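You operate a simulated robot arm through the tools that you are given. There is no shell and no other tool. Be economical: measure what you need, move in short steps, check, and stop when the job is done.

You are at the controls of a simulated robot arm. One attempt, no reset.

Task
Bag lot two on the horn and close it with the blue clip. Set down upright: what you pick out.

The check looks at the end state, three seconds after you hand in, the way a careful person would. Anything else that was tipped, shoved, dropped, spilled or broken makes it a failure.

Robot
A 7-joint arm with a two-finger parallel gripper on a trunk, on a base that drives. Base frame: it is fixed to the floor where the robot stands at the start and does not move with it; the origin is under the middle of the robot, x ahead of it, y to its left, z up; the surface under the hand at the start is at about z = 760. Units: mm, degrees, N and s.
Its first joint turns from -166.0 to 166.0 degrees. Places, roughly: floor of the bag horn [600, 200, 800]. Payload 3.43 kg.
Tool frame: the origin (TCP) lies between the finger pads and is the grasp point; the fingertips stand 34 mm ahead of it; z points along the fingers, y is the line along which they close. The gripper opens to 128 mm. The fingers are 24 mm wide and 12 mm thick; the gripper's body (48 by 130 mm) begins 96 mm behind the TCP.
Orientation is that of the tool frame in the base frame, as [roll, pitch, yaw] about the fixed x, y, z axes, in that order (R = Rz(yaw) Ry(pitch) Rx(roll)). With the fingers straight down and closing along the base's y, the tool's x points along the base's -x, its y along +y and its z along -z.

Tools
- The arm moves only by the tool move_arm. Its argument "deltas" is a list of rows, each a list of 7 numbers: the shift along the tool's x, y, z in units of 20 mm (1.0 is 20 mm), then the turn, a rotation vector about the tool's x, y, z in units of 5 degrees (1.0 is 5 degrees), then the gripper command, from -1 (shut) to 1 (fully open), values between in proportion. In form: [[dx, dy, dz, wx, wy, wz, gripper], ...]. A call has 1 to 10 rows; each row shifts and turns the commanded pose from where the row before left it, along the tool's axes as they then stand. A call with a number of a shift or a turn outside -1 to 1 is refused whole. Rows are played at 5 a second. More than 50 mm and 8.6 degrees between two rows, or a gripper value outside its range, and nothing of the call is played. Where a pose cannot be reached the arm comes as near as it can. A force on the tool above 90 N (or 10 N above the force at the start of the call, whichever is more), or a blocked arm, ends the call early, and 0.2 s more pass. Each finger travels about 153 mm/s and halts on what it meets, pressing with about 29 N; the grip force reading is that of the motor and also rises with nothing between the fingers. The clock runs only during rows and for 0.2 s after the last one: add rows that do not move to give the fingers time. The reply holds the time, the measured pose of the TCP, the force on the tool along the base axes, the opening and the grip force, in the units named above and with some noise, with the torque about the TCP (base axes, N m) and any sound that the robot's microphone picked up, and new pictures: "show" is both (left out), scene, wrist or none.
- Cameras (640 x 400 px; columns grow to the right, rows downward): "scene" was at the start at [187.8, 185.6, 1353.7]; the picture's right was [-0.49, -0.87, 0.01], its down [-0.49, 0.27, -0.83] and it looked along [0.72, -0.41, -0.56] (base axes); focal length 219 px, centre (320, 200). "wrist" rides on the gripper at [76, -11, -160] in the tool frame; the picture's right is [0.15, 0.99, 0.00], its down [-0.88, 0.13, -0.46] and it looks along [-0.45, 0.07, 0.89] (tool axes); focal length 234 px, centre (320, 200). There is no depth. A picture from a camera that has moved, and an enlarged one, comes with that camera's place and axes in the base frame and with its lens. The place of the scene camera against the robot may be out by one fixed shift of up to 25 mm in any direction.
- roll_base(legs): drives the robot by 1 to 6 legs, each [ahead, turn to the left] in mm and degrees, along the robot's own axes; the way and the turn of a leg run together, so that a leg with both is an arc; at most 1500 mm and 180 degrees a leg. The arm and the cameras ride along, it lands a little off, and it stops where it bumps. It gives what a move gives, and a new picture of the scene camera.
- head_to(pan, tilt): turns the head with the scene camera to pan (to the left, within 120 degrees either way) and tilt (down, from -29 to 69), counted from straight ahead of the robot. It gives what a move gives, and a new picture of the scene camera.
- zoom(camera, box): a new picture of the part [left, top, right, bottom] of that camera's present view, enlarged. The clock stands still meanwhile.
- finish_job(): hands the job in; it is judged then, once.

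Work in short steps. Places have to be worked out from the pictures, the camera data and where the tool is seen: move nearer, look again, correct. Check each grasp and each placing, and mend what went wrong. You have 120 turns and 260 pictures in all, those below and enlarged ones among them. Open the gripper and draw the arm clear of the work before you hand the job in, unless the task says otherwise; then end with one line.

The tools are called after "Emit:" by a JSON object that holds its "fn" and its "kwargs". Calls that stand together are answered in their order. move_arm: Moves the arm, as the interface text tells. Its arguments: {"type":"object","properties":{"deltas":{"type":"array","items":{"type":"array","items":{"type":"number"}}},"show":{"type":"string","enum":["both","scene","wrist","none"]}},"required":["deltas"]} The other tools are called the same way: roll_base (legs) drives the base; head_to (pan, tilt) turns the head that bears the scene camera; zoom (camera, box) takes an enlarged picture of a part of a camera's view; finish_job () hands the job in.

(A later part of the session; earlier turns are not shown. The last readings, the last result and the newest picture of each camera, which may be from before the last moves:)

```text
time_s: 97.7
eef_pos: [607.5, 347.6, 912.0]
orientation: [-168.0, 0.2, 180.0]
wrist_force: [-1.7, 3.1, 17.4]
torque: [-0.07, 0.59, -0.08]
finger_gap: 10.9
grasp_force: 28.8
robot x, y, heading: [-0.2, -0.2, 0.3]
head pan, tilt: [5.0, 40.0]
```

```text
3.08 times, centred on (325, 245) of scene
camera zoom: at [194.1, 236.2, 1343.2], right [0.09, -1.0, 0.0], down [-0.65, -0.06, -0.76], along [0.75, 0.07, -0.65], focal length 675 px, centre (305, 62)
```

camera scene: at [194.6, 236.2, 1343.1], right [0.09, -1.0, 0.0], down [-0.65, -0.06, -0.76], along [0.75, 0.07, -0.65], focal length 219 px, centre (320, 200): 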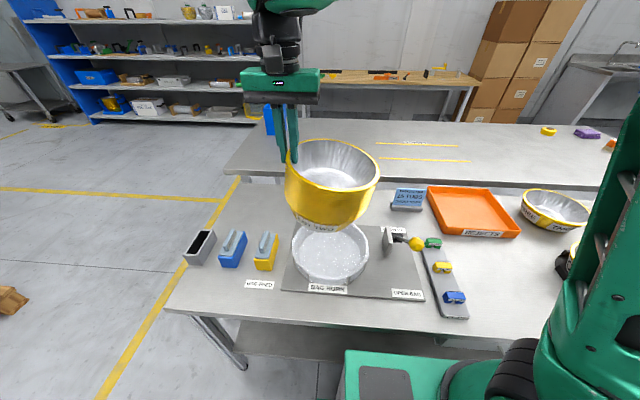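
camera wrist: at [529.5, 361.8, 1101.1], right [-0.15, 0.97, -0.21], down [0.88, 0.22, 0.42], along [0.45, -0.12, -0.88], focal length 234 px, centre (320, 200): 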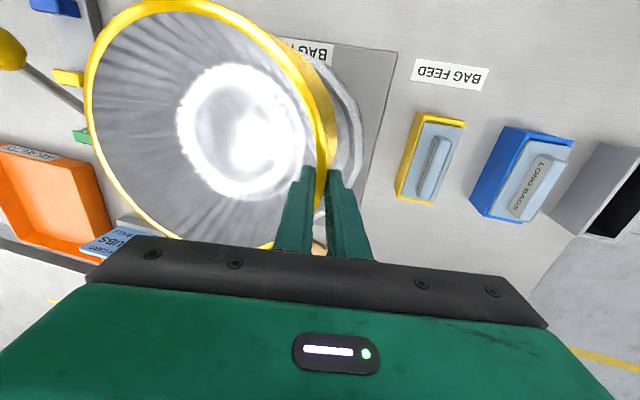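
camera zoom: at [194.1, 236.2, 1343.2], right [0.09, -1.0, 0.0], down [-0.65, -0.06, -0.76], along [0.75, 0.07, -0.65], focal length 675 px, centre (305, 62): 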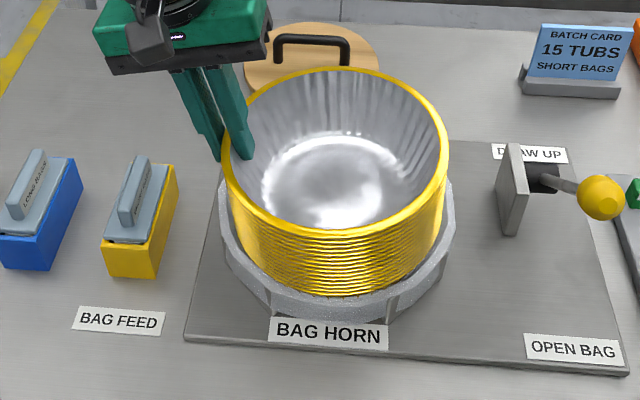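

It touches at the same height, so this is the floor, and it's centred. I'll release and withdraw along the tool axis.

Emit:
{"fn": "move_arm", "kwargs": {"deltas": [[0, 0, 0, 0, 0, 0, -0.7], [0, 0, 0, 0, 0, 0, -0.5], [0, 0, 0, 0, 0, 0, -0.4], [0, 0, -0.5, 0, 0, 0, -0.4], [0, 0, -1, 0, 0, 0, -0.4], [0, 0, -1, 0, 0, 0, -0.4], [0, 0, -1, 0, 0, 0, -0.4], [0, 0, -1, 0, 0, 0, -0.4], [0, 0, -1, 0, 0, 0, -0.4], [0, 0, -1, 0, 0, 0, -0.4]], "show": "both"}}

Emit:
{"fn": "zoom", "kwargs": {"camera": "scene", "box": [260, 180, 390, 310]}}

```text
time_s: 99.9
eef_pos: [606.0, 372.6, 1038.5]
orientation: [-167.9, 0.0, 180.0]
wrist_force: [0.4, 0.5, 0.5]
torque: [0.01, 0.01, -0.01]
finger_gap: 38.5
grasp_force: 0.2
robot x, y, heading: [1.5, -5.9, 0.2]
head pan, tilt: [5.0, 40.0]
camera scene: at [194.7, 236.3, 1343.1], right [0.09, -1.0, 0.0], down [-0.65, -0.06, -0.76], along [0.75, 0.07, -0.65], focal length 219 px, centre (320, 200)
camera wrist: at [529.4, 396.0, 1195.5], right [-0.15, 0.97, -0.21], down [0.88, 0.22, 0.42], along [0.45, -0.12, -0.88], focal length 234 px, centre (320, 200)
```

scene: 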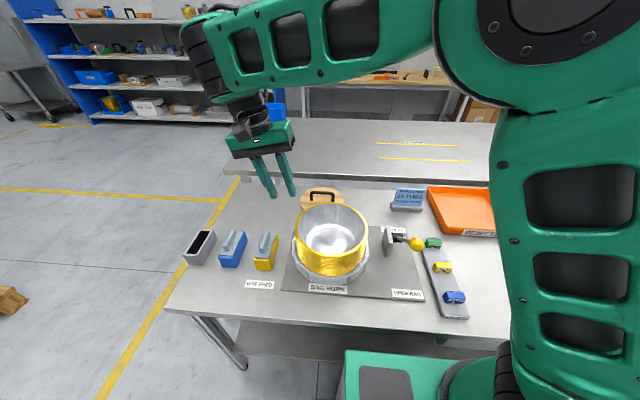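
wrist: 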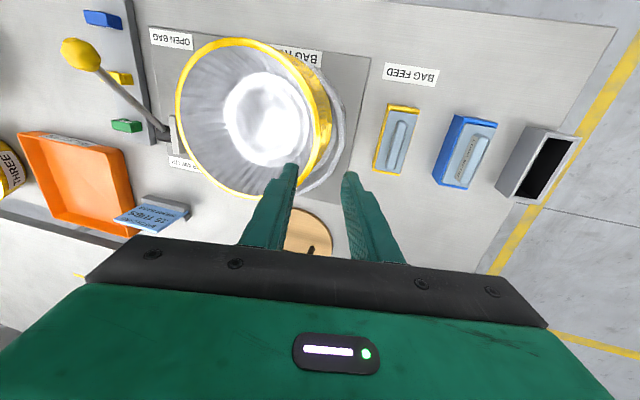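

```text
3.08 times, centred on (325, 245) of scene
camera zoom: at [194.7, 236.3, 1343.1], right [0.09, -1.0, 0.0], down [-0.65, -0.06, -0.76], along [0.75, 0.07, -0.65], focal length 675 px, centre (305, 62)
```

zoom: 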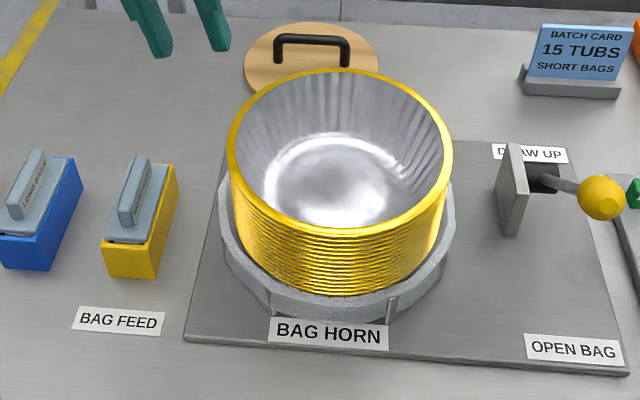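

The stack stands level in the bag. A quick check inside the top tub before drawing the bag up.

Emit:
{"fn": "zoom", "kwargs": {"camera": "wrist", "box": [160, 20, 360, 220]}}

Emit:
{"fn": "zoom", "kwargs": {"camera": "scene", "box": [290, 225, 370, 275]}}

```text
2.00 times, centred on (260, 120) of wrist
camera zoom: at [529.4, 396.0, 1195.5], right [-0.15, 0.97, -0.21], down [0.88, 0.22, 0.42], along [0.45, -0.12, -0.88], focal length 468 px, centre (440, 360)
```

zoom: 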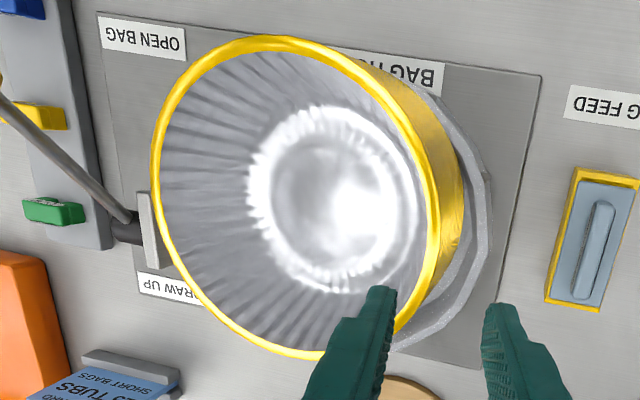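

```text
8.00 times, centred on (330, 250) of scene
camera zoom: at [194.7, 236.3, 1343.1], right [0.09, -1.0, 0.0], down [-0.65, -0.06, -0.76], along [0.75, 0.07, -0.65], focal length 1755 px, centre (240, -200)
```

zoom: 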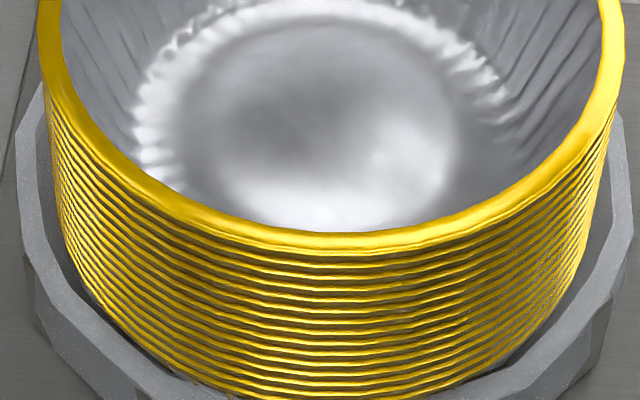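

Clean inside, rims uniform. Next the lever: I'll grip its rod (closing along y) about 120 mm from the pivot and swing it to DRAW UP. First I travel above it.

Emit:
{"fn": "move_arm", "kwargs": {"deltas": [[0, 0, -1, -0.6, 0, 0, -0.4], [0, 0, -1, -0.6, 0, 0, -0.4], [0, -0.5, 0, -0.6, 0, 0, -0.4], [0, -1, 0, -0.6, 0, 0, -0.4], [0, -1, 0, 0, 0, 0, -0.4], [0, -1, 0, 0, 0, 0, -0.4], [0, -1, 0, 0, 0, 0, -0.4], [0, -1, 0, 0, 0, 0, -0.4], [0, -1, 0, 0, 0, 0, -0.4], [0, -1, 0, 0, 0, 0, -0.4]], "show": "none"}}

Emit:
{"fn": "move_arm", "kwargs": {"deltas": [[0.2, -1, 0, 0, 0, 0, -0.4], [0.2, -1, 0, 0, 0, 0, -0.4], [0.2, -1, 0, 0, 0, 0, -0.4], [0.2, -1, 0, 0, 0, 0, -0.4], [0.2, -1, 0, 0, 0, 0, -0.4], [0.2, -1, 0, 0, 0, 0, -0.4], [0, -1, 0, 0, 0, 0, -0.4], [0, -1, 0, 0, 0, 0, -0.4], [0, -1, 0, 0, 0, 0, -0.4]], "show": "wrist"}}

```text
time_s: 102.1
eef_pos: [607.5, 231.5, 1080.3]
orientation: [-179.9, 0.1, -180.0]
wrist_force: [0.2, -0.1, 0.6]
torque: [-0.01, 0.01, 0.0]
finger_gap: 38.1
grasp_force: 0.0
robot x, y, heading: [-1.4, -0.4, 0.0]
head pan, tilt: [5.0, 40.0]
```

```text
time_s: 104.1
eef_pos: [583.2, 49.4, 1079.1]
orientation: [-179.9, 0.1, 179.9]
wrist_force: [-1.0, -0.3, -0.4]
torque: [-0.01, 0.03, -0.03]
finger_gap: 38.6
grasp_force: 0.1
robot x, y, heading: [-0.3, -0.3, -0.2]
head pan, tilt: [5.0, 40.0]
camera wrist: at [505.6, 39.3, 1236.5], right [-0.15, 0.99, 0.0], down [0.88, 0.13, 0.46], along [0.45, 0.07, -0.89], focal length 234 px, centre (320, 200)
```

wrist: 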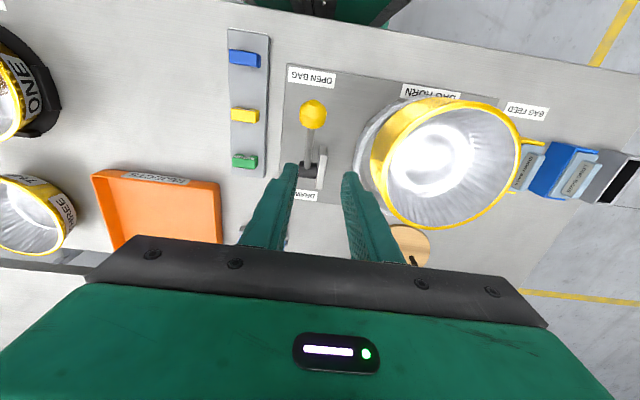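

The knob is at (544, 37), as expected. I'll centre on the rod, descend and grip.

Emit:
{"fn": "move_arm", "kwargs": {"deltas": [[0, -0.57, 1, 0, 0, 0, -0.4], [0, 0, 1, 0, 0, 0, -0.4], [0, 0, 1, 0, 0, 0, -0.4], [0, 0, 1, 0, 0, 0, -0.4], [0, 0, 1, 0, 0, 0, -0.4], [0, 0, 1, 0, 0, 0, -0.4], [0, 0, 1, 0, 0, 0, -0.4], [0, 0, 1, 0, 0, 0, -0.4], [0, 0, 1, 0, 0, 0, -0.4], [0, 0, 0.6, 0, 0, 0, -0.4]], "show": "wrist"}}

Emit:
{"fn": "zoom", "kwargs": {"camera": "scene", "box": [340, 180, 470, 290]}}

```text
time_s: 106.3
eef_pos: [582.9, 38.9, 887.1]
orientation: [-179.8, 0.1, 179.9]
wrist_force: [-0.6, -0.8, -0.2]
torque: [0.0, -0.02, 0.01]
finger_gap: 38.8
grasp_force: 0.0
robot x, y, heading: [0.8, -3.5, -0.0]
head pan, tilt: [5.0, 40.0]
camera wrist: at [505.0, 28.4, 1044.8], right [-0.15, 0.99, 0.0], down [0.88, 0.13, 0.46], along [0.45, 0.07, -0.89], focal length 234 px, centre (320, 200)
```

wrist: 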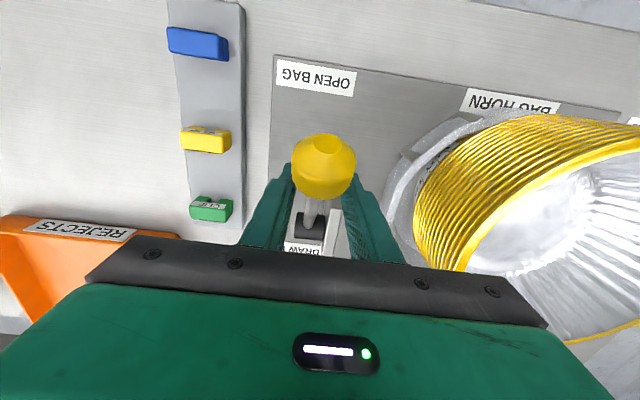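

```text
3.64 times, centred on (405, 235) of scene
camera zoom: at [194.4, 236.3, 1343.1], right [0.09, -1.0, 0.0], down [-0.65, -0.06, -0.76], along [0.75, 0.07, -0.65], focal length 798 px, centre (11, 73)
```

zoom: 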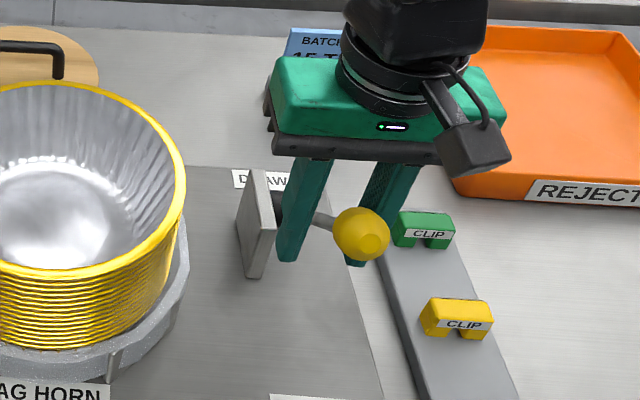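

The rod is between the fingers. I'll close and swing along the arc to past vertical.

Emit:
{"fn": "move_arm", "kwargs": {"deltas": [[0, 0, 0, 0, 0, 0, -1], [0, 0, 0, 0, 0, 0, -1], [-0.64, 0, -0.53, 0, 0, 0, -1], [-0.71, 0, -0.43, 0, 0, 0, -1], [-0.76, 0, -0.34, 0, 0, 0, -1], [-0.81, 0, -0.22, 0, 0, 0, -1], [-0.83, 0, -0.11, 0, 0, 0, -1], [-0.83, 0, 0, 0, 0, 0, -1], [-0.83, 0, 0.12, 0, 0, 0, -1]], "show": "both"}}

```text
time_s: 108.3
eef_pos: [691.4, 41.2, 918.6]
orientation: [179.8, 0.2, -179.8]
wrist_force: [-0.2, 0.1, -0.3]
torque: [0.04, 0.0, -0.01]
finger_gap: 0.2
grasp_force: 32.9
robot x, y, heading: [-2.7, -2.8, -0.2]
head pan, tilt: [5.0, 40.0]
camera scene: at [194.5, 236.2, 1343.1], right [0.09, -1.0, 0.0], down [-0.65, -0.06, -0.76], along [0.75, 0.07, -0.65], focal length 219 px, centre (320, 200)
camera wrist: at [614.1, 30.1, 1075.9], right [-0.15, 0.99, 0.0], down [0.88, 0.13, 0.46], along [0.45, 0.07, -0.89], focal length 234 px, centre (320, 200)
```

scene: 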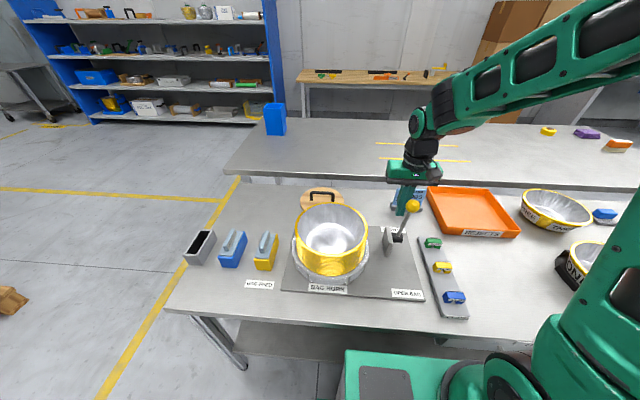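
wrist: 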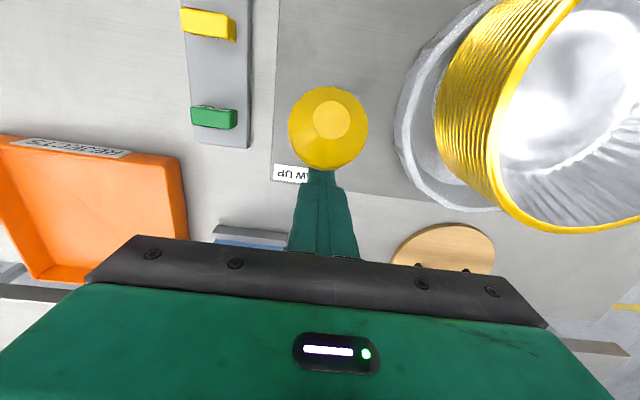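

The rod slipped free at about -11°. I'll go over the knob to its near side and push it toward +x with closed fingers.

Emit:
{"fn": "move_arm", "kwargs": {"deltas": [[0, 0, -1, 0, 0, 0, -1], [0, 0, -1, 0, 0, 0, -1], [0, 0, -1, 0, 0, 0, -1], [0, 0, -1, 0, 0, 0, -1], [0, 0, -1, 0, 0, 0, -1], [0, -0.2, -1, 0, 0, 0, -1], [1, 0, 0, 0, 0, 0, -1], [1, 0, 0, 0, 0, 0, -1], [1, 0, 0, 0, 0, 0, -1], [1, 0, 0, 0, 0, 0, -1]], "show": "none"}}

Emit:
{"fn": "move_arm", "kwargs": {"deltas": [[1, 0, 0, 0, 0, 0, -1], [0.5, 0, 0, 0, 0, 0, -1], [0, 0, 1, 0, 0, 0, -1], [0, 0, 1, 0, 0, 0, -1], [0, 0, 1, 0, 0, 0, -1], [0, 0, 1, 0, 0, 0, -1]], "show": "wrist"}}

```text
time_s: 110.5
eef_pos: [612.3, 37.0, 1037.5]
orientation: [180.0, 0.1, -180.0]
wrist_force: [0.5, 0.2, -0.8]
torque: [0.0, 0.01, -0.01]
finger_gap: 0.1
grasp_force: 32.8
robot x, y, heading: [-3.6, -1.7, -0.4]
head pan, tilt: [5.0, 40.0]
```

```text
time_s: 111.9
eef_pos: [582.0, 35.3, 958.4]
orientation: [-179.9, 0.1, -179.9]
wrist_force: [-0.3, -1.1, 0.1]
torque: [0.0, -0.01, 0.0]
finger_gap: 0.3
grasp_force: 33.2
robot x, y, heading: [-0.7, -3.2, -0.2]
head pan, tilt: [5.0, 40.0]
camera wrist: at [504.1, 25.3, 1115.8], right [-0.15, 0.99, 0.0], down [0.88, 0.13, 0.46], along [0.45, 0.07, -0.89], focal length 234 px, centre (320, 200)
```

wrist: 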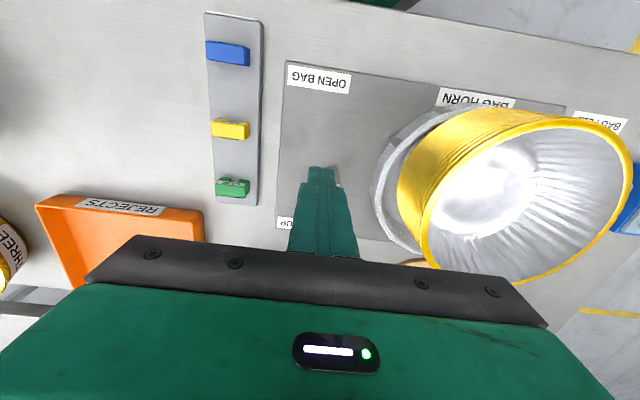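

Emit:
{"fn": "move_arm", "kwargs": {"deltas": [[-0.8, 0.1, 0, 0, 0, 0, -1], [-0.8, 0, 0, 0, 0, 0, -1], [-0.8, 0, 0, 0, 0, 0, -1], [-0.8, 0, 0, 0, 0, 0, -1], [-0.8, 0, 0, 0, 0, 0, -1], [-0.7, 0, 0, 0, 0, 0, -1], [-0.7, 0, 0.2, 0, 0, 0, -1], [-0.6, 0, 0.25, 0, 0, 0, -1]], "show": "both"}}

```text
time_s: 113.9
eef_pos: [676.3, 39.5, 950.1]
orientation: [-179.6, -2.7, -179.2]
wrist_force: [-99.9, -2.5, 61.3]
torque: [-0.5, 0.93, -0.26]
finger_gap: 0.0
grasp_force: 33.0
robot x, y, heading: [-4.2, -2.2, -0.2]
head pan, tilt: [5.0, 40.0]
stopped in row 8: the force on the tool passed its limit at 118 N (the readings are from after the stop); the commanded pose is now the measured one
camera scene: at [150.4, 236.1, 1348.7], right [0.09, -1.0, 0.0], down [-0.63, -0.06, -0.78], along [0.77, 0.07, -0.63], focal length 219 px, centre (320, 200)
camera wrist: at [606.8, 28.7, 1111.2], right [-0.16, 0.99, 0.0], down [0.9, 0.15, 0.41], along [0.41, 0.07, -0.91], focal length 234 px, centre (320, 200)
```

scene: 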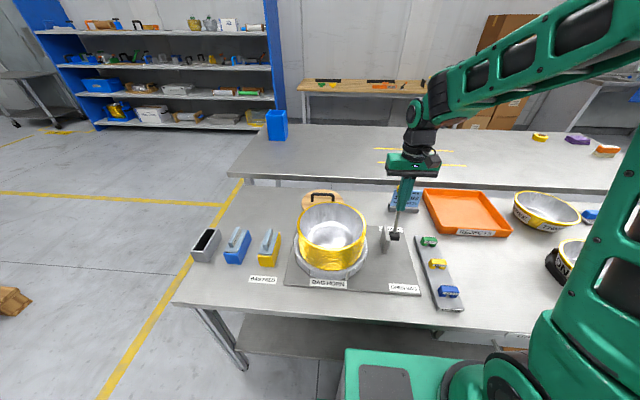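
wrist: 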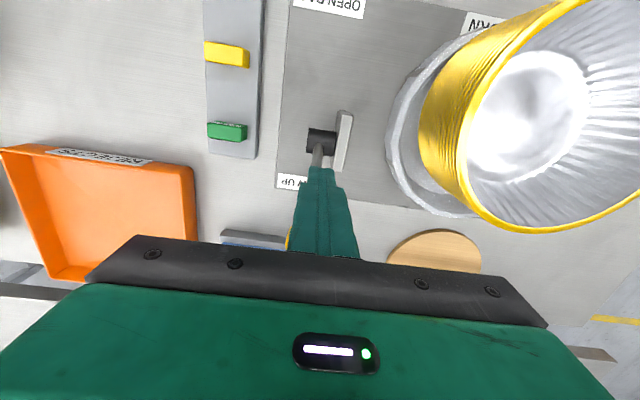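

The lever reached a hard stop at its original position. I'll ease off and see what the bag did.

Emit:
{"fn": "move_arm", "kwargs": {"deltas": [[0.5, 0, 0, 0, 0, 0, -1], [0.5, 0, -0.5, 0, 0, 0, -1], [0.5, 0, -1, 0, 0, 0, -1], [0, 0, -1, 0, 0, 0, -1], [0, 0, -1, 0, 0, 0, -1], [0, 0, -1, 0, 0, 0, -1]], "show": "both"}}

Emit:
{"fn": "zoom", "kwargs": {"camera": "scene", "box": [250, 170, 430, 310]}}

```text
time_s: 115.3
eef_pos: [667.6, 38.5, 1034.4]
orientation: [-179.7, -1.5, -179.6]
wrist_force: [0.8, -0.1, -0.1]
torque: [0.0, 0.02, 0.01]
finger_gap: 0.0
grasp_force: 33.2
robot x, y, heading: [-0.5, -3.7, 0.1]
head pan, tilt: [5.0, 40.0]
camera scene: at [194.2, 236.4, 1343.1], right [0.09, -1.0, 0.0], down [-0.65, -0.06, -0.76], along [0.75, 0.07, -0.65], focal length 219 px, centre (320, 200)
camera wrist: at [595.3, 28.0, 1194.9], right [-0.15, 0.99, 0.0], down [0.89, 0.14, 0.43], along [0.43, 0.07, -0.9], focal length 234 px, centre (320, 200)
```

scene: 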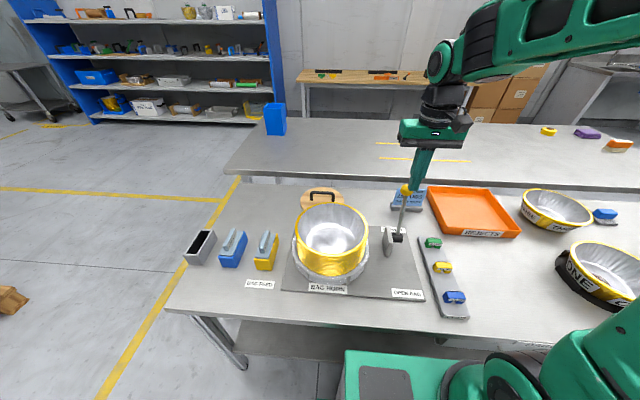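
wrist: 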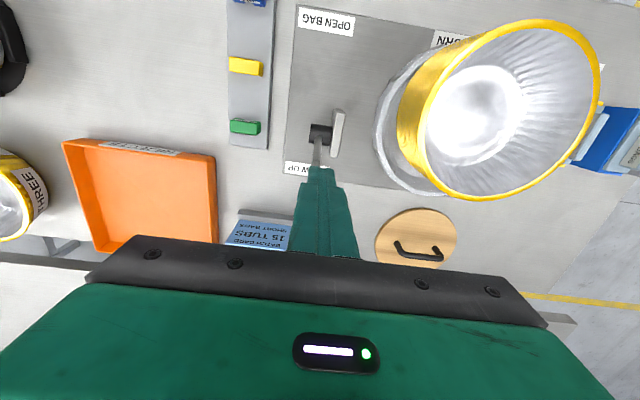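

```text
2.86 times, centred on (340, 240) of scene
camera zoom: at [194.2, 236.4, 1343.1], right [0.09, -1.0, 0.0], down [-0.65, -0.06, -0.76], along [0.75, 0.07, -0.65], focal length 627 px, centre (263, 86)
```

zoom: 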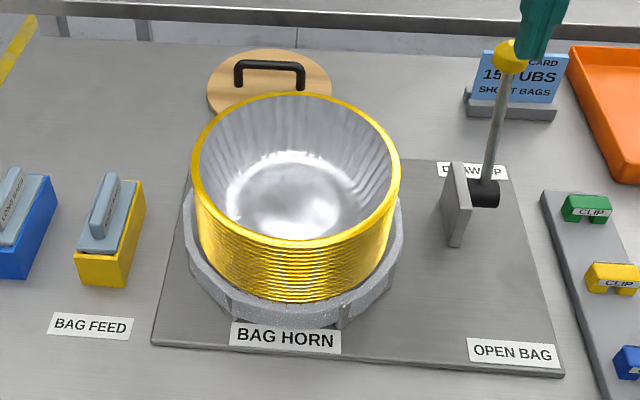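

The bag hasn't moved up. I'll move the arm aside and measure the lever angle again.

Emit:
{"fn": "move_arm", "kwargs": {"deltas": [[1, 0, -1, 0, 0, 0, -1], [1, 0, -1, 0, 0.3, 0, -1], [1, 0, -1, 0, 0, 0, -1], [1, 0, 0, 0, 0, 0, -1]], "show": "both"}}

Emit:
{"fn": "zoom", "kwargs": {"camera": "scene", "box": [270, 180, 420, 300]}}

```text
time_s: 116.3
eef_pos: [591.4, 38.9, 1097.5]
orientation: [-179.6, -3.2, -179.7]
wrist_force: [0.4, 0.0, -0.4]
torque: [-0.02, 0.02, -0.02]
finger_gap: 0.1
grasp_force: 33.2
robot x, y, heading: [-4.9, -3.7, -0.4]
head pan, tilt: [5.0, 40.0]
camera scene: at [194.4, 236.4, 1343.0], right [0.09, -1.0, 0.0], down [-0.65, -0.06, -0.76], along [0.75, 0.07, -0.65], focal length 219 px, centre (320, 200)
camera wrist: at [522.8, 27.4, 1259.8], right [-0.15, 0.99, 0.0], down [0.9, 0.14, 0.41], along [0.4, 0.06, -0.91], focal length 234 px, centre (320, 200)
```

scene: 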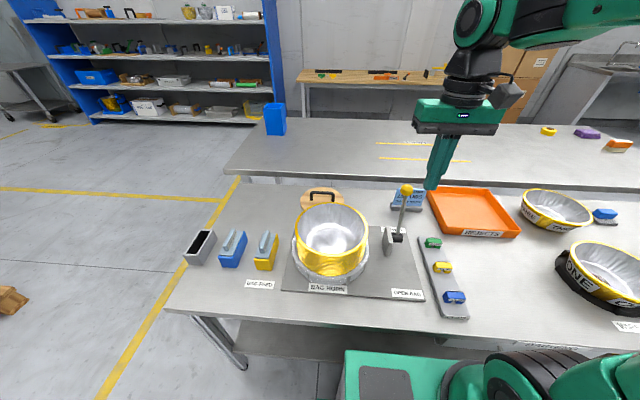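
wrist: 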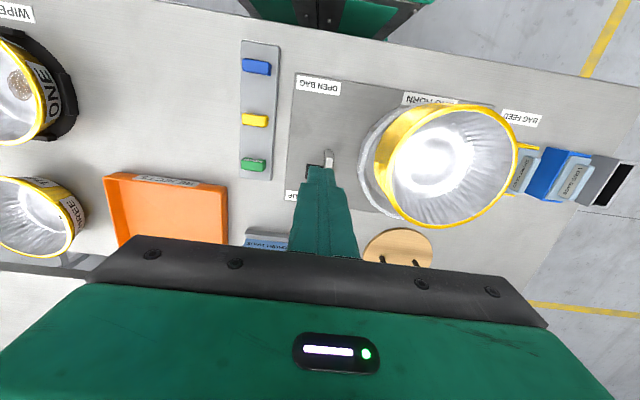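

```text
3.33 times, centred on (345, 240) of scene
camera zoom: at [194.4, 236.4, 1343.0], right [0.09, -1.0, 0.0], down [-0.65, -0.06, -0.76], along [0.75, 0.07, -0.65], focal length 731 px, centre (237, 67)
```

zoom: 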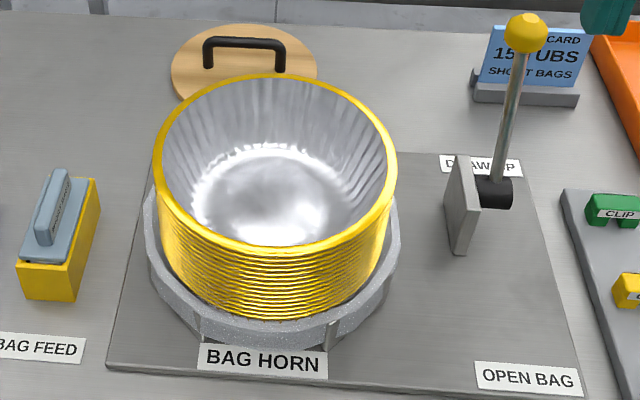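

The lever is back at the DRAW UP stop but the bag isn't drawn. I'll look from above to check how the stack is seated in the horn.

Emit:
{"fn": "move_arm", "kwargs": {"deltas": [[0.5, 1, -0.5, 0, -0.64, 0, -1], [0.5, 1, -0.5, 0, 0, 0, -1], [0.5, 1, -0.5, 0, 0, 0, -1], [0.5, 1, 0, 0, 0, 0, -1], [0, 1, 0, 0, 0, 0, -1], [0, 1, 0, 0, 0, 0, -1], [0, 1, 0, 0, 0, 0, -1], [0, 1, 0, 0, 0, 0, -1], [0, 1, 0, 0, 0, 0, -1], [0, 1, 0, 0, 0, 0, -1]], "show": "wrist"}}

Emit:
{"fn": "zoom", "kwargs": {"camera": "wrist", "box": [200, 40, 440, 240]}}

```text
time_s: 118.5
eef_pos: [549.7, 239.0, 1129.3]
orientation: [-179.7, -0.1, -179.7]
wrist_force: [-0.1, -0.8, -0.3]
torque: [0.02, -0.04, -0.01]
finger_gap: 0.2
grasp_force: 32.9
robot x, y, heading: [-1.8, -0.8, 0.3]
head pan, tilt: [5.0, 40.0]
camera wrist: at [472.7, 227.8, 1285.8], right [-0.15, 0.99, 0.0], down [0.88, 0.14, 0.46], along [0.45, 0.06, -0.89], focal length 234 px, centre (320, 200)
```

wrist: 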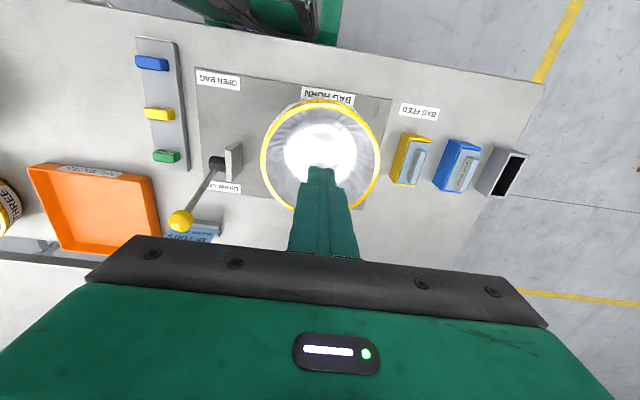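

```text
2.00 times, centred on (320, 140) of wrist
camera zoom: at [472.7, 227.8, 1285.8], right [-0.15, 0.99, 0.0], down [0.88, 0.14, 0.46], along [0.45, 0.06, -0.89], focal length 468 px, centre (320, 320)
```

zoom: 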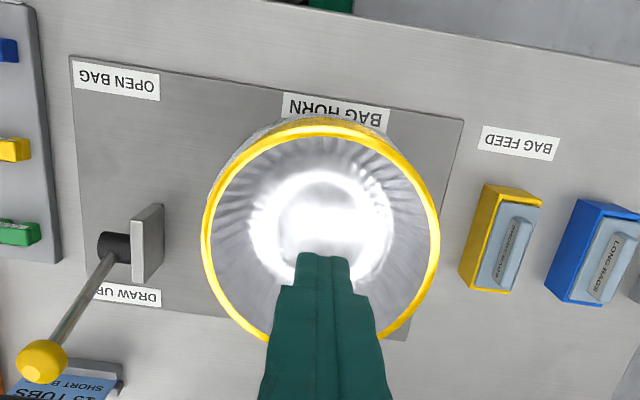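

The stack is centred and seated within a few mm. The lever may not have latched past its threshold, so I'll push it gently again against the stop and hold, watching the bag.

Emit:
{"fn": "move_arm", "kwargs": {"deltas": [[-0.45, -1, 0, 0, 0, 0, -1], [-0.45, -1, 0, 0, 0, 0, -1], [-0.45, -1, 0, 0, 0, 0, -1], [-0.45, -1, 0, 0, 0, 0, -1], [-0.45, -1, 0, 0, 0, 0, -1], [-0.45, -1, 0, 0, 0, 0, -1], [-0.45, -1, 0, 0, 0, 0, -1], [-0.45, -1, 0, 0, 0, 0, -1], [-0.45, -1, 0, 0, 0, 0, -1], [-0.45, -1, 0, 0, 0, 0, -1]], "show": "none"}}

Emit:
{"fn": "move_arm", "kwargs": {"deltas": [[0, 0, 1, 0, 0, 0, -1], [0, 0, 1, 0, 0, 0, -1], [0, 0, 1, 0, 0, 0, -1], [0, 0, 1, 0, 0, 0, -1], [0, 0, 1, 0, 0, 0, -1], [0, 0, 1, 0, 0, 0, -1], [0, 0, 1, 0, 0, 0, -1], [0, 0, 1, 0, 0, 0, -1], [0, 0, 1, 0, 0, 0, -1], [0, 0, 0.3, 0, 0, 0, -1]], "show": "wrist"}}

```text
time_s: 120.7
eef_pos: [642.3, 39.1, 1128.1]
orientation: [-179.7, 0.1, -179.8]
wrist_force: [0.1, 0.4, -0.8]
torque: [-0.03, -0.01, 0.01]
finger_gap: 0.1
grasp_force: 32.8
robot x, y, heading: [-0.3, -1.4, 0.0]
head pan, tilt: [5.0, 40.0]
```

```text
time_s: 122.9
eef_pos: [640.0, 37.1, 942.5]
orientation: [-179.8, 0.1, -179.7]
wrist_force: [-0.1, -0.1, 0.7]
torque: [0.02, -0.01, -0.02]
finger_gap: 0.0
grasp_force: 32.7
robot x, y, heading: [-2.3, -0.2, 0.2]
head pan, tilt: [5.0, 40.0]
camera wrist: at [563.6, 27.4, 1100.2], right [-0.15, 0.99, 0.0], down [0.88, 0.14, 0.46], along [0.45, 0.07, -0.89], focal length 234 px, centre (320, 200)
```

wrist: 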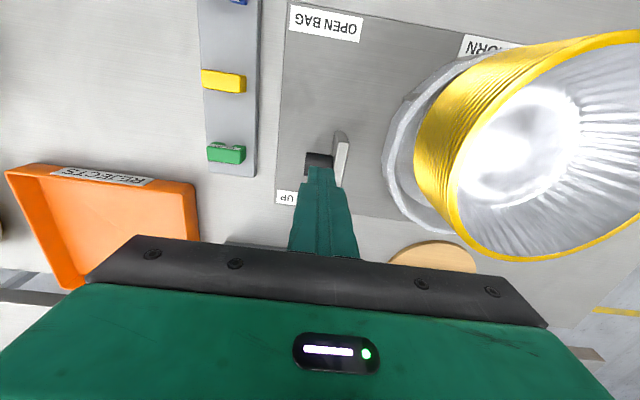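

Emit:
{"fn": "move_arm", "kwargs": {"deltas": [[-0.7, 0, 0, 0, 0, 0, -1], [-0.7, 0, 0, 0, 0, 0, -1], [-0.4, 0, 0, 0, 0, 0, -1], [-0.2, 0, 0, 0, 0, 0, -1], [-0.1, 0, 0, 0, 0, 0, -1], [0, 0, 0, 0, 0, 0, -1], [0, 0, 0, 0, 0, 0, -1], [0, 0, 0, 0, 0, 0, -1]], "show": "both"}}

```text
time_s: 124.7
eef_pos: [674.4, 38.7, 942.4]
orientation: [-179.4, -1.0, -179.5]
wrist_force: [-70.9, 10.8, 9.6]
torque: [0.42, 2.3, -0.05]
finger_gap: 0.1
grasp_force: 33.0
robot x, y, heading: [-3.3, -2.3, 0.0]
head pan, tilt: [5.0, 40.0]
camera scene: at [183.5, 236.9, 1344.4], right [0.09, -1.0, 0.0], down [-0.64, -0.06, -0.76], along [0.76, 0.07, -0.65], focal length 219 px, centre (320, 200)
camera wrist: at [599.2, 28.0, 1101.5], right [-0.16, 0.99, -0.01], down [0.89, 0.14, 0.44], along [0.44, 0.06, -0.9], focal length 234 px, centre (320, 200)
```

scene: 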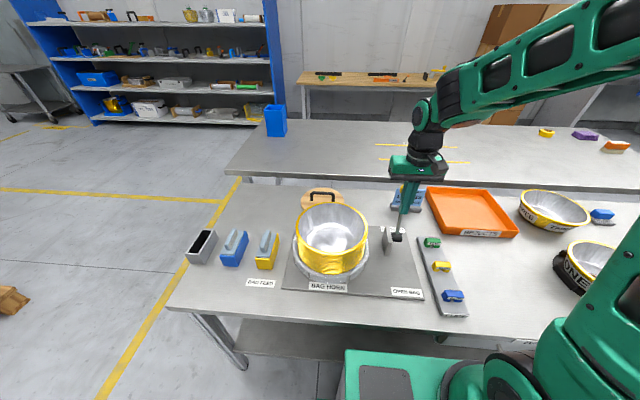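
wrist: 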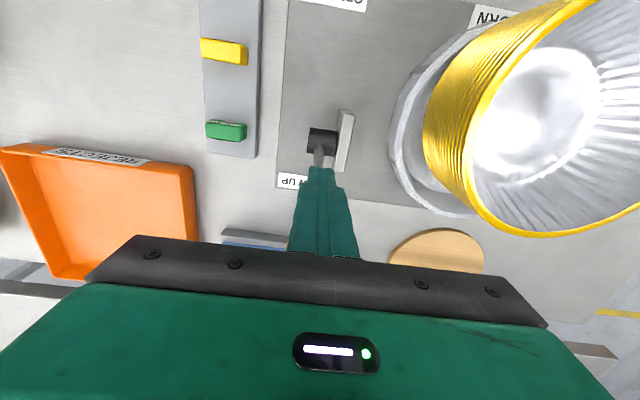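

The lever is hard against its stop, so draw-up must depend on the load. Re-deriving the horn centre from its four wall plates gives about (615, 250), while the stack stands near (604, 245). I'll go back, re-grip and recentre it.

Emit:
{"fn": "move_arm", "kwargs": {"deltas": [[0.7, 0, 0, 0, 0, 0, -1], [0.7, 0, -1, 0, 0, 0, -1], [0, 0, -1, 0, 0, 0, -1], [0, 0, -1, 0, 0, 0, -1], [0, 0, -1, 0, 0, 0, -0.8], [0, 0, -1, 0, 0, 0, -0.4], [0, 1, -1, 0, 0, 0, -0.4], [0, 1, -1, 0, 0, 0, -0.4], [0, 1, -1, 0, 0, 0, -0.4], [0, 1, -1, 0, 0, 0, -0.4]], "show": "none"}}

Emit:
{"fn": "move_arm", "kwargs": {"deltas": [[0.3, 1, 0, 0, 0, 0, -0.4], [0.3, 1, 0, 0, 0, 0, -0.4], [0.3, 1, 0, 0, 0, 0, -0.4], [0.3, 1, 0, 0, 0, 0, -0.4], [0.3, 1, 0, 0, 0, 0, -0.4], [0, 1, 0, 0, 0, 0, -0.4], [0, 1, 0, 0, 0, 0, -0.4], [0, 1, 0, 0, 0, 0, -0.4], [0, 1, 0, 0, 0, 0, -0.4], [0, 1, 0, 0, 0, 0, -0.4]], "show": "wrist"}}

```text
time_s: 126.9
eef_pos: [654.3, 118.2, 1121.1]
orientation: [-179.6, 0.0, -179.7]
wrist_force: [0.3, 0.3, -0.6]
torque: [-0.01, 0.04, 0.0]
finger_gap: 38.5
grasp_force: 0.1
robot x, y, heading: [0.7, -4.1, -0.1]
head pan, tilt: [5.0, 40.0]
```

```text
time_s: 129.1
eef_pos: [624.1, 318.4, 1121.1]
orientation: [-179.7, -0.1, -179.7]
wrist_force: [0.4, -0.9, -0.8]
torque: [0.01, -0.03, -0.02]
finger_gap: 38.4
grasp_force: 0.0
robot x, y, heading: [-0.4, -1.7, -0.1]
head pan, tilt: [5.0, 40.0]
camera wrist: at [546.4, 307.5, 1279.1], right [-0.15, 0.99, 0.0], down [0.88, 0.14, 0.46], along [0.45, 0.07, -0.89], focal length 234 px, centre (320, 200)
```

wrist: 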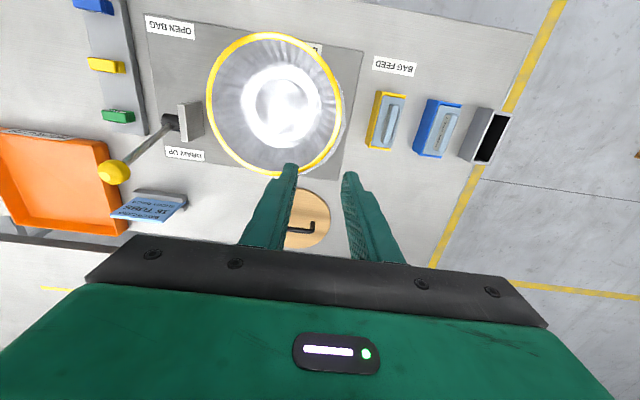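

Emit:
{"fn": "zoom", "kwargs": {"camera": "wrist", "box": [190, 20, 370, 190]}}

```text
2.35 times, centred on (280, 105) of wrist
camera zoom: at [546.4, 307.5, 1279.1], right [-0.15, 0.99, 0.0], down [0.88, 0.14, 0.46], along [0.45, 0.07, -0.89], focal length 551 px, centre (414, 424)
```

zoom: 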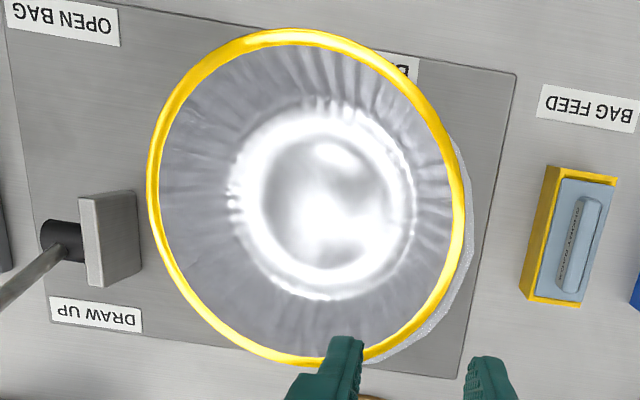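

The far/+y part of the bag ring confirms a ring centre of (615, 250), with the stack at (600, 244). I'll re-grip at 12° tilt and shift it by (+15, +6).

Emit:
{"fn": "move_arm", "kwargs": {"deltas": [[0, 0, 0, 0.6, 0, 0, -0.4], [0, 0, 0, 0.6, 0, 0, -0.4], [0.4, 0.9, 0.8, 0.6, 0, 0, -0.4], [0.4, 0.9, 0.8, 0.6, 0, 0, -0.4], [0.4, 0.9, 0.8, 0, 0, 0, -0.4], [0, 0.83, 0.73, 0, 0, 0, -0.4]], "show": "none"}}

```text
time_s: 130.5
eef_pos: [599.3, 376.5, 1048.4]
orientation: [-167.8, 0.0, -179.8]
wrist_force: [-0.3, 0.1, -0.2]
torque: [0.01, 0.04, 0.0]
finger_gap: 38.7
grasp_force: 0.0
robot x, y, heading: [-0.4, -6.4, -0.2]
head pan, tilt: [5.0, 40.0]
```

Emit:
{"fn": "move_arm", "kwargs": {"deltas": [[0, 0, 1, 0, 0, 0, -0.4], [0, 0, 1, 0, 0, 0, -0.4], [0, 0, 1, 0, 0, 0, -0.4], [0, 0, 1, 0, 0, 0, -0.4], [0, 0, 1, 0, 0, 0, -0.4], [0, 0, 1, 0, 0, 0, -0.4], [0, 0, 0.95, 0, 0, 0, -0.4], [0, 0, 0, 0, 0, 0, -1], [0, 0, 0, 0, 0, 0, -1]], "show": "wrist"}}

Emit:
{"fn": "zoom", "kwargs": {"camera": "scene", "box": [260, 180, 390, 310]}}

```text
time_s: 132.5
eef_pos: [599.7, 346.5, 911.9]
orientation: [-167.8, 0.0, -179.7]
wrist_force: [-0.4, -0.1, -0.4]
torque: [0.24, 0.03, -0.02]
finger_gap: 12.2
grasp_force: 29.5
robot x, y, heading: [2.7, -2.5, 0.2]
head pan, tilt: [5.0, 40.0]
camera wrist: at [521.8, 370.4, 1067.8], right [-0.15, 0.97, -0.21], down [0.88, 0.23, 0.42], along [0.45, -0.12, -0.88], focal length 234 px, centre (320, 200)
```

wrist: 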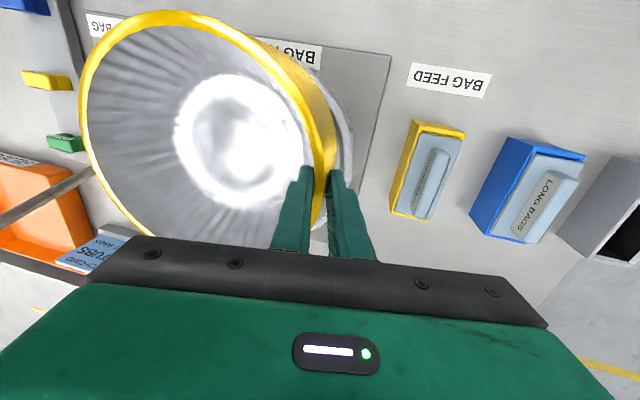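

```text
3.08 times, centred on (325, 245) of scene
camera zoom: at [194.1, 236.5, 1343.1], right [0.09, -1.0, 0.0], down [-0.65, -0.06, -0.76], along [0.75, 0.07, -0.65], focal length 675 px, centre (305, 62)
```

zoom: 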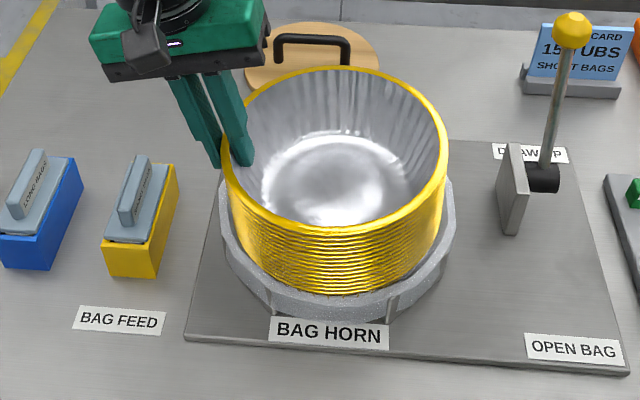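

Gripped again. I'll lift ~8 mm, shift (+14, +4) and lower till contact.

Emit:
{"fn": "move_arm", "kwargs": {"deltas": [[0, -0.083, -0.39, 0, 0, 0, -1], [-0.35, 0.1, -0.02, 0, 0, 0, -1], [-0.35, 0.1, -0.02, 0, 0, 0, -1], [0, 0, 0, 0, 0, 0, -1], [0, 0.04, 0.2, 0, 0, 0, -1], [0, 0.03, 0.15, 0, 0, 0, -1], [0, 0.01, 0.06, 0, 0, 0, -1]], "show": "wrist"}}

Emit:
{"fn": "zoom", "kwargs": {"camera": "scene", "box": [260, 180, 390, 310]}}

```text
time_s: 134.1
eef_pos: [613.6, 351.7, 911.7]
orientation: [-167.6, 0.0, -179.7]
wrist_force: [0.1, 0.0, -2.5]
torque: [0.2, -0.05, -0.01]
finger_gap: 12.2
grasp_force: 28.7
robot x, y, heading: [-0.5, -1.3, 0.0]
head pan, tilt: [5.0, 40.0]
camera wrist: at [536.0, 374.4, 1067.9], right [-0.15, 0.97, -0.21], down [0.88, 0.23, 0.42], along [0.45, -0.12, -0.88], focal length 234 px, centre (320, 200)
```

wrist: 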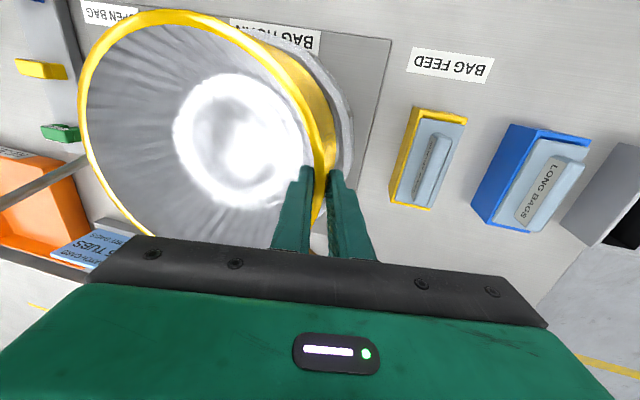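

```text
3.08 times, centred on (325, 245) of scene
camera zoom: at [194.1, 236.5, 1343.1], right [0.09, -1.0, 0.0], down [-0.65, -0.06, -0.76], along [0.75, 0.07, -0.65], focal length 675 px, centre (305, 62)
```

zoom: 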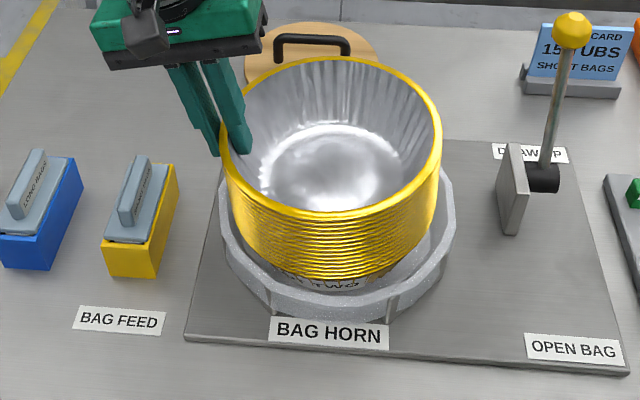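

The stack now sits about 7 mm too far to +y by the scene view. I'll correct that and lower to contact.

Emit:
{"fn": "move_arm", "kwargs": {"deltas": [[0, -0.34, 0.07, 0, 0, 0, -1], [0, 0.02, 0.1, 0, 0, 0, -1], [0, 0.02, 0.1, 0, 0, 0, -1], [0, 0.02, 0.1, 0, 0, 0, -1], [0, 0.02, 0.1, 0, 0, 0, -1], [0, 0, 0, 0, 0, 0, -1]], "show": "none"}}

Emit:
{"fn": "zoom", "kwargs": {"camera": "scene", "box": [260, 180, 390, 310]}}

```text
time_s: 135.5
eef_pos: [613.6, 344.3, 904.3]
orientation: [-167.8, 0.2, -179.8]
wrist_force: [2.3, 5.1, 22.7]
torque: [0.04, 0.01, -0.02]
finger_gap: 12.8
grasp_force: 28.4
robot x, y, heading: [1.2, -4.5, 0.0]
head pan, tilt: [5.0, 40.0]
```

```text
3.08 times, centred on (325, 245) of scene
camera zoom: at [193.5, 236.3, 1343.2], right [0.09, -1.0, 0.0], down [-0.65, -0.06, -0.76], along [0.75, 0.07, -0.65], focal length 675 px, centre (305, 62)
```

zoom: 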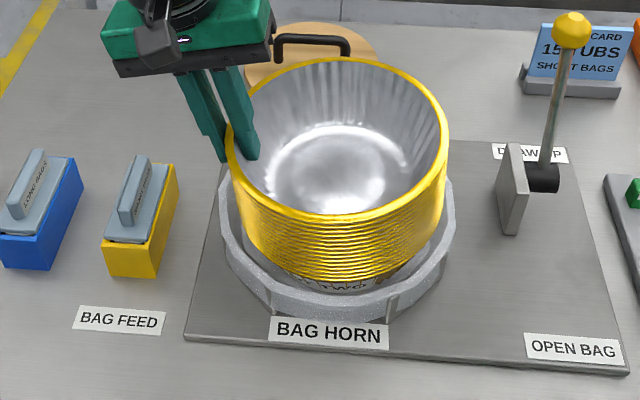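

Contact is now about 7 mm lower than before, so the stack had been perched on the horn's edge. I'll release and withdraw.

Emit:
{"fn": "move_arm", "kwargs": {"deltas": [[0, 0, 0, 0, 0, 0, -0.7], [0, 0, 0, 0, 0, 0, -0.5], [0, 0, 0, 0, 0, 0, -0.4], [0, 0, -0.5, 0, 0, 0, -0.4], [0, 0, -1, 0, 0, 0, -0.4], [0, 0, -1, 0, 0, 0, -0.4], [0, 0, -1, 0, 0, 0, -0.4], [0, 0, -1, 0, 0, 0, -0.4], [0, 0, -1, 0, 0, 0, -0.4], [0, 0, -1, 0, 0, 0, -0.4]], "show": "both"}}

Emit:
{"fn": "zoom", "kwargs": {"camera": "scene", "box": [260, 180, 390, 310]}}

```text
time_s: 137.7
eef_pos: [612.6, 373.5, 1030.5]
orientation: [-167.8, 0.1, -179.6]
wrist_force: [0.6, -0.7, -0.4]
torque: [-0.03, -0.01, 0.0]
finger_gap: 38.3
grasp_force: 0.1
robot x, y, heading: [1.1, -2.0, 0.0]
head pan, tilt: [5.0, 40.0]
camera scene: at [194.2, 236.4, 1343.1], right [0.09, -1.0, 0.0], down [-0.65, -0.06, -0.76], along [0.75, 0.07, -0.65], focal length 219 px, centre (320, 200)
camera wrist: at [535.3, 395.1, 1187.1], right [-0.15, 0.97, -0.21], down [0.88, 0.23, 0.42], along [0.45, -0.12, -0.88], focal length 234 px, centre (320, 200)
```

scene: 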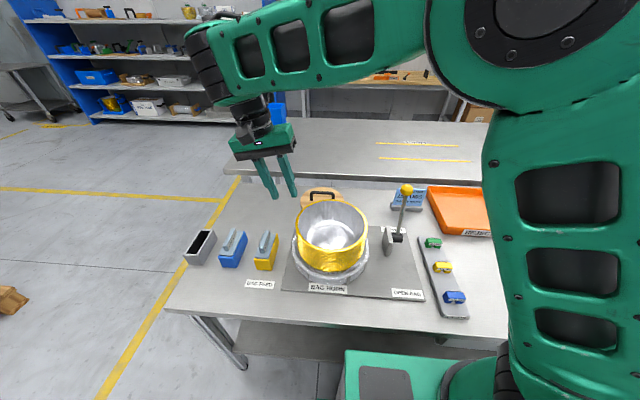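
wrist: 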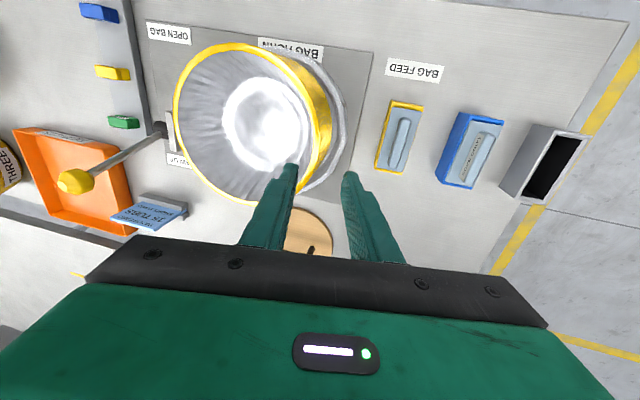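

```text
3.08 times, centred on (325, 245) of scene
camera zoom: at [194.2, 236.4, 1343.1], right [0.09, -1.0, 0.0], down [-0.65, -0.06, -0.76], along [0.75, 0.07, -0.65], focal length 675 px, centre (305, 62)
```

zoom: 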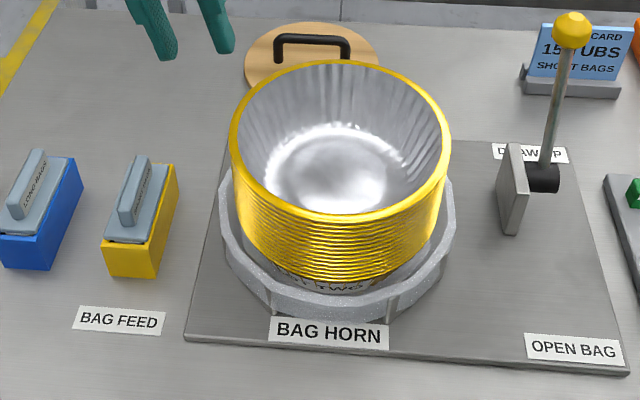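

It's not auto-triggered; the lever stroke probably needs repeating with the stack properly seated. I'll return to the lever, pull it part-way back, then push to DRAW UP again.

Emit:
{"fn": "move_arm", "kwargs": {"deltas": [[0, 0, -1, -0.6, 0, 0, -1], [-0.5, 0, -1, -0.6, 0, 0, -1], [-0.5, -0.5, 0, -0.6, 0, 0, -1], [-0.5, -1, 0, -0.6, 0, 0, -1], [-0.5, -1, 0, 0, 0, 0, -1], [-0.5, -1, 0, 0, 0, 0, -1], [-0.5, -1, 0, 0, 0, 0, -1], [-0.5, -1, 0, 0, 0, 0, -1], [-0.5, -1, 0, 0, 0, 0, -1], [-0.5, -1, 0, 0, 0, 0, -1]], "show": "none"}}

Emit:
{"fn": "move_arm", "kwargs": {"deltas": [[-0.5, -1, 0, 0, 0, 0, -1], [-0.5, -1, 0, 0, 0, 0, -1], [-0.5, -1, 0, 0, 0, 0, -1], [-0.5, -1, 0, 0, 0, 0, -1], [-0.3, -1, 0, 0, 0, 0, -1], [0, -1, 0, 0, 0, 0, -1], [0, -1, 0, 0, 0, 0, -1], [0, -1, 0, 0, 0, 0, -1], [0, -0.8, 0, 0, 0, 0, -1]], "show": "wrist"}}

```text
time_s: 139.9
eef_pos: [704.3, 230.0, 1072.3]
orientation: [-179.7, -0.1, -179.7]
wrist_force: [0.3, 0.4, 0.7]
torque: [0.0, 0.0, 0.02]
finger_gap: 0.1
grasp_force: 29.2
robot x, y, heading: [0.1, -2.5, -0.2]
head pan, tilt: [5.0, 40.0]
```

```text
time_s: 141.9
eef_pos: [750.0, 54.6, 1073.3]
orientation: [-179.8, 0.1, -179.7]
wrist_force: [-0.3, 0.3, -0.2]
torque: [0.0, -0.04, 0.01]
finger_gap: 0.0
grasp_force: 29.1
robot x, y, heading: [-1.7, -3.8, 0.0]
head pan, tilt: [5.0, 40.0]
camera wrist: at [673.2, 44.4, 1231.2], right [-0.15, 0.99, 0.0], down [0.88, 0.14, 0.46], along [0.45, 0.07, -0.89], focal length 234 px, centre (320, 200)
```

wrist: 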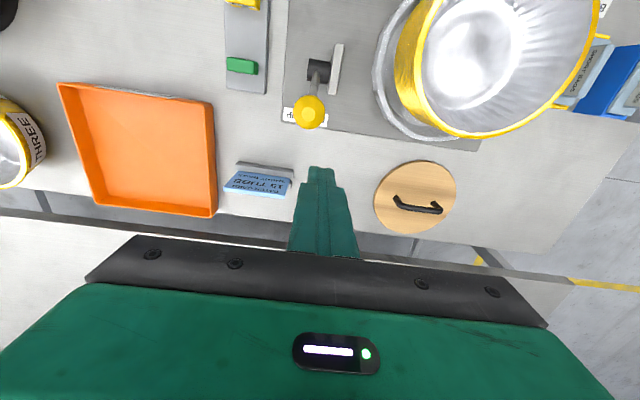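

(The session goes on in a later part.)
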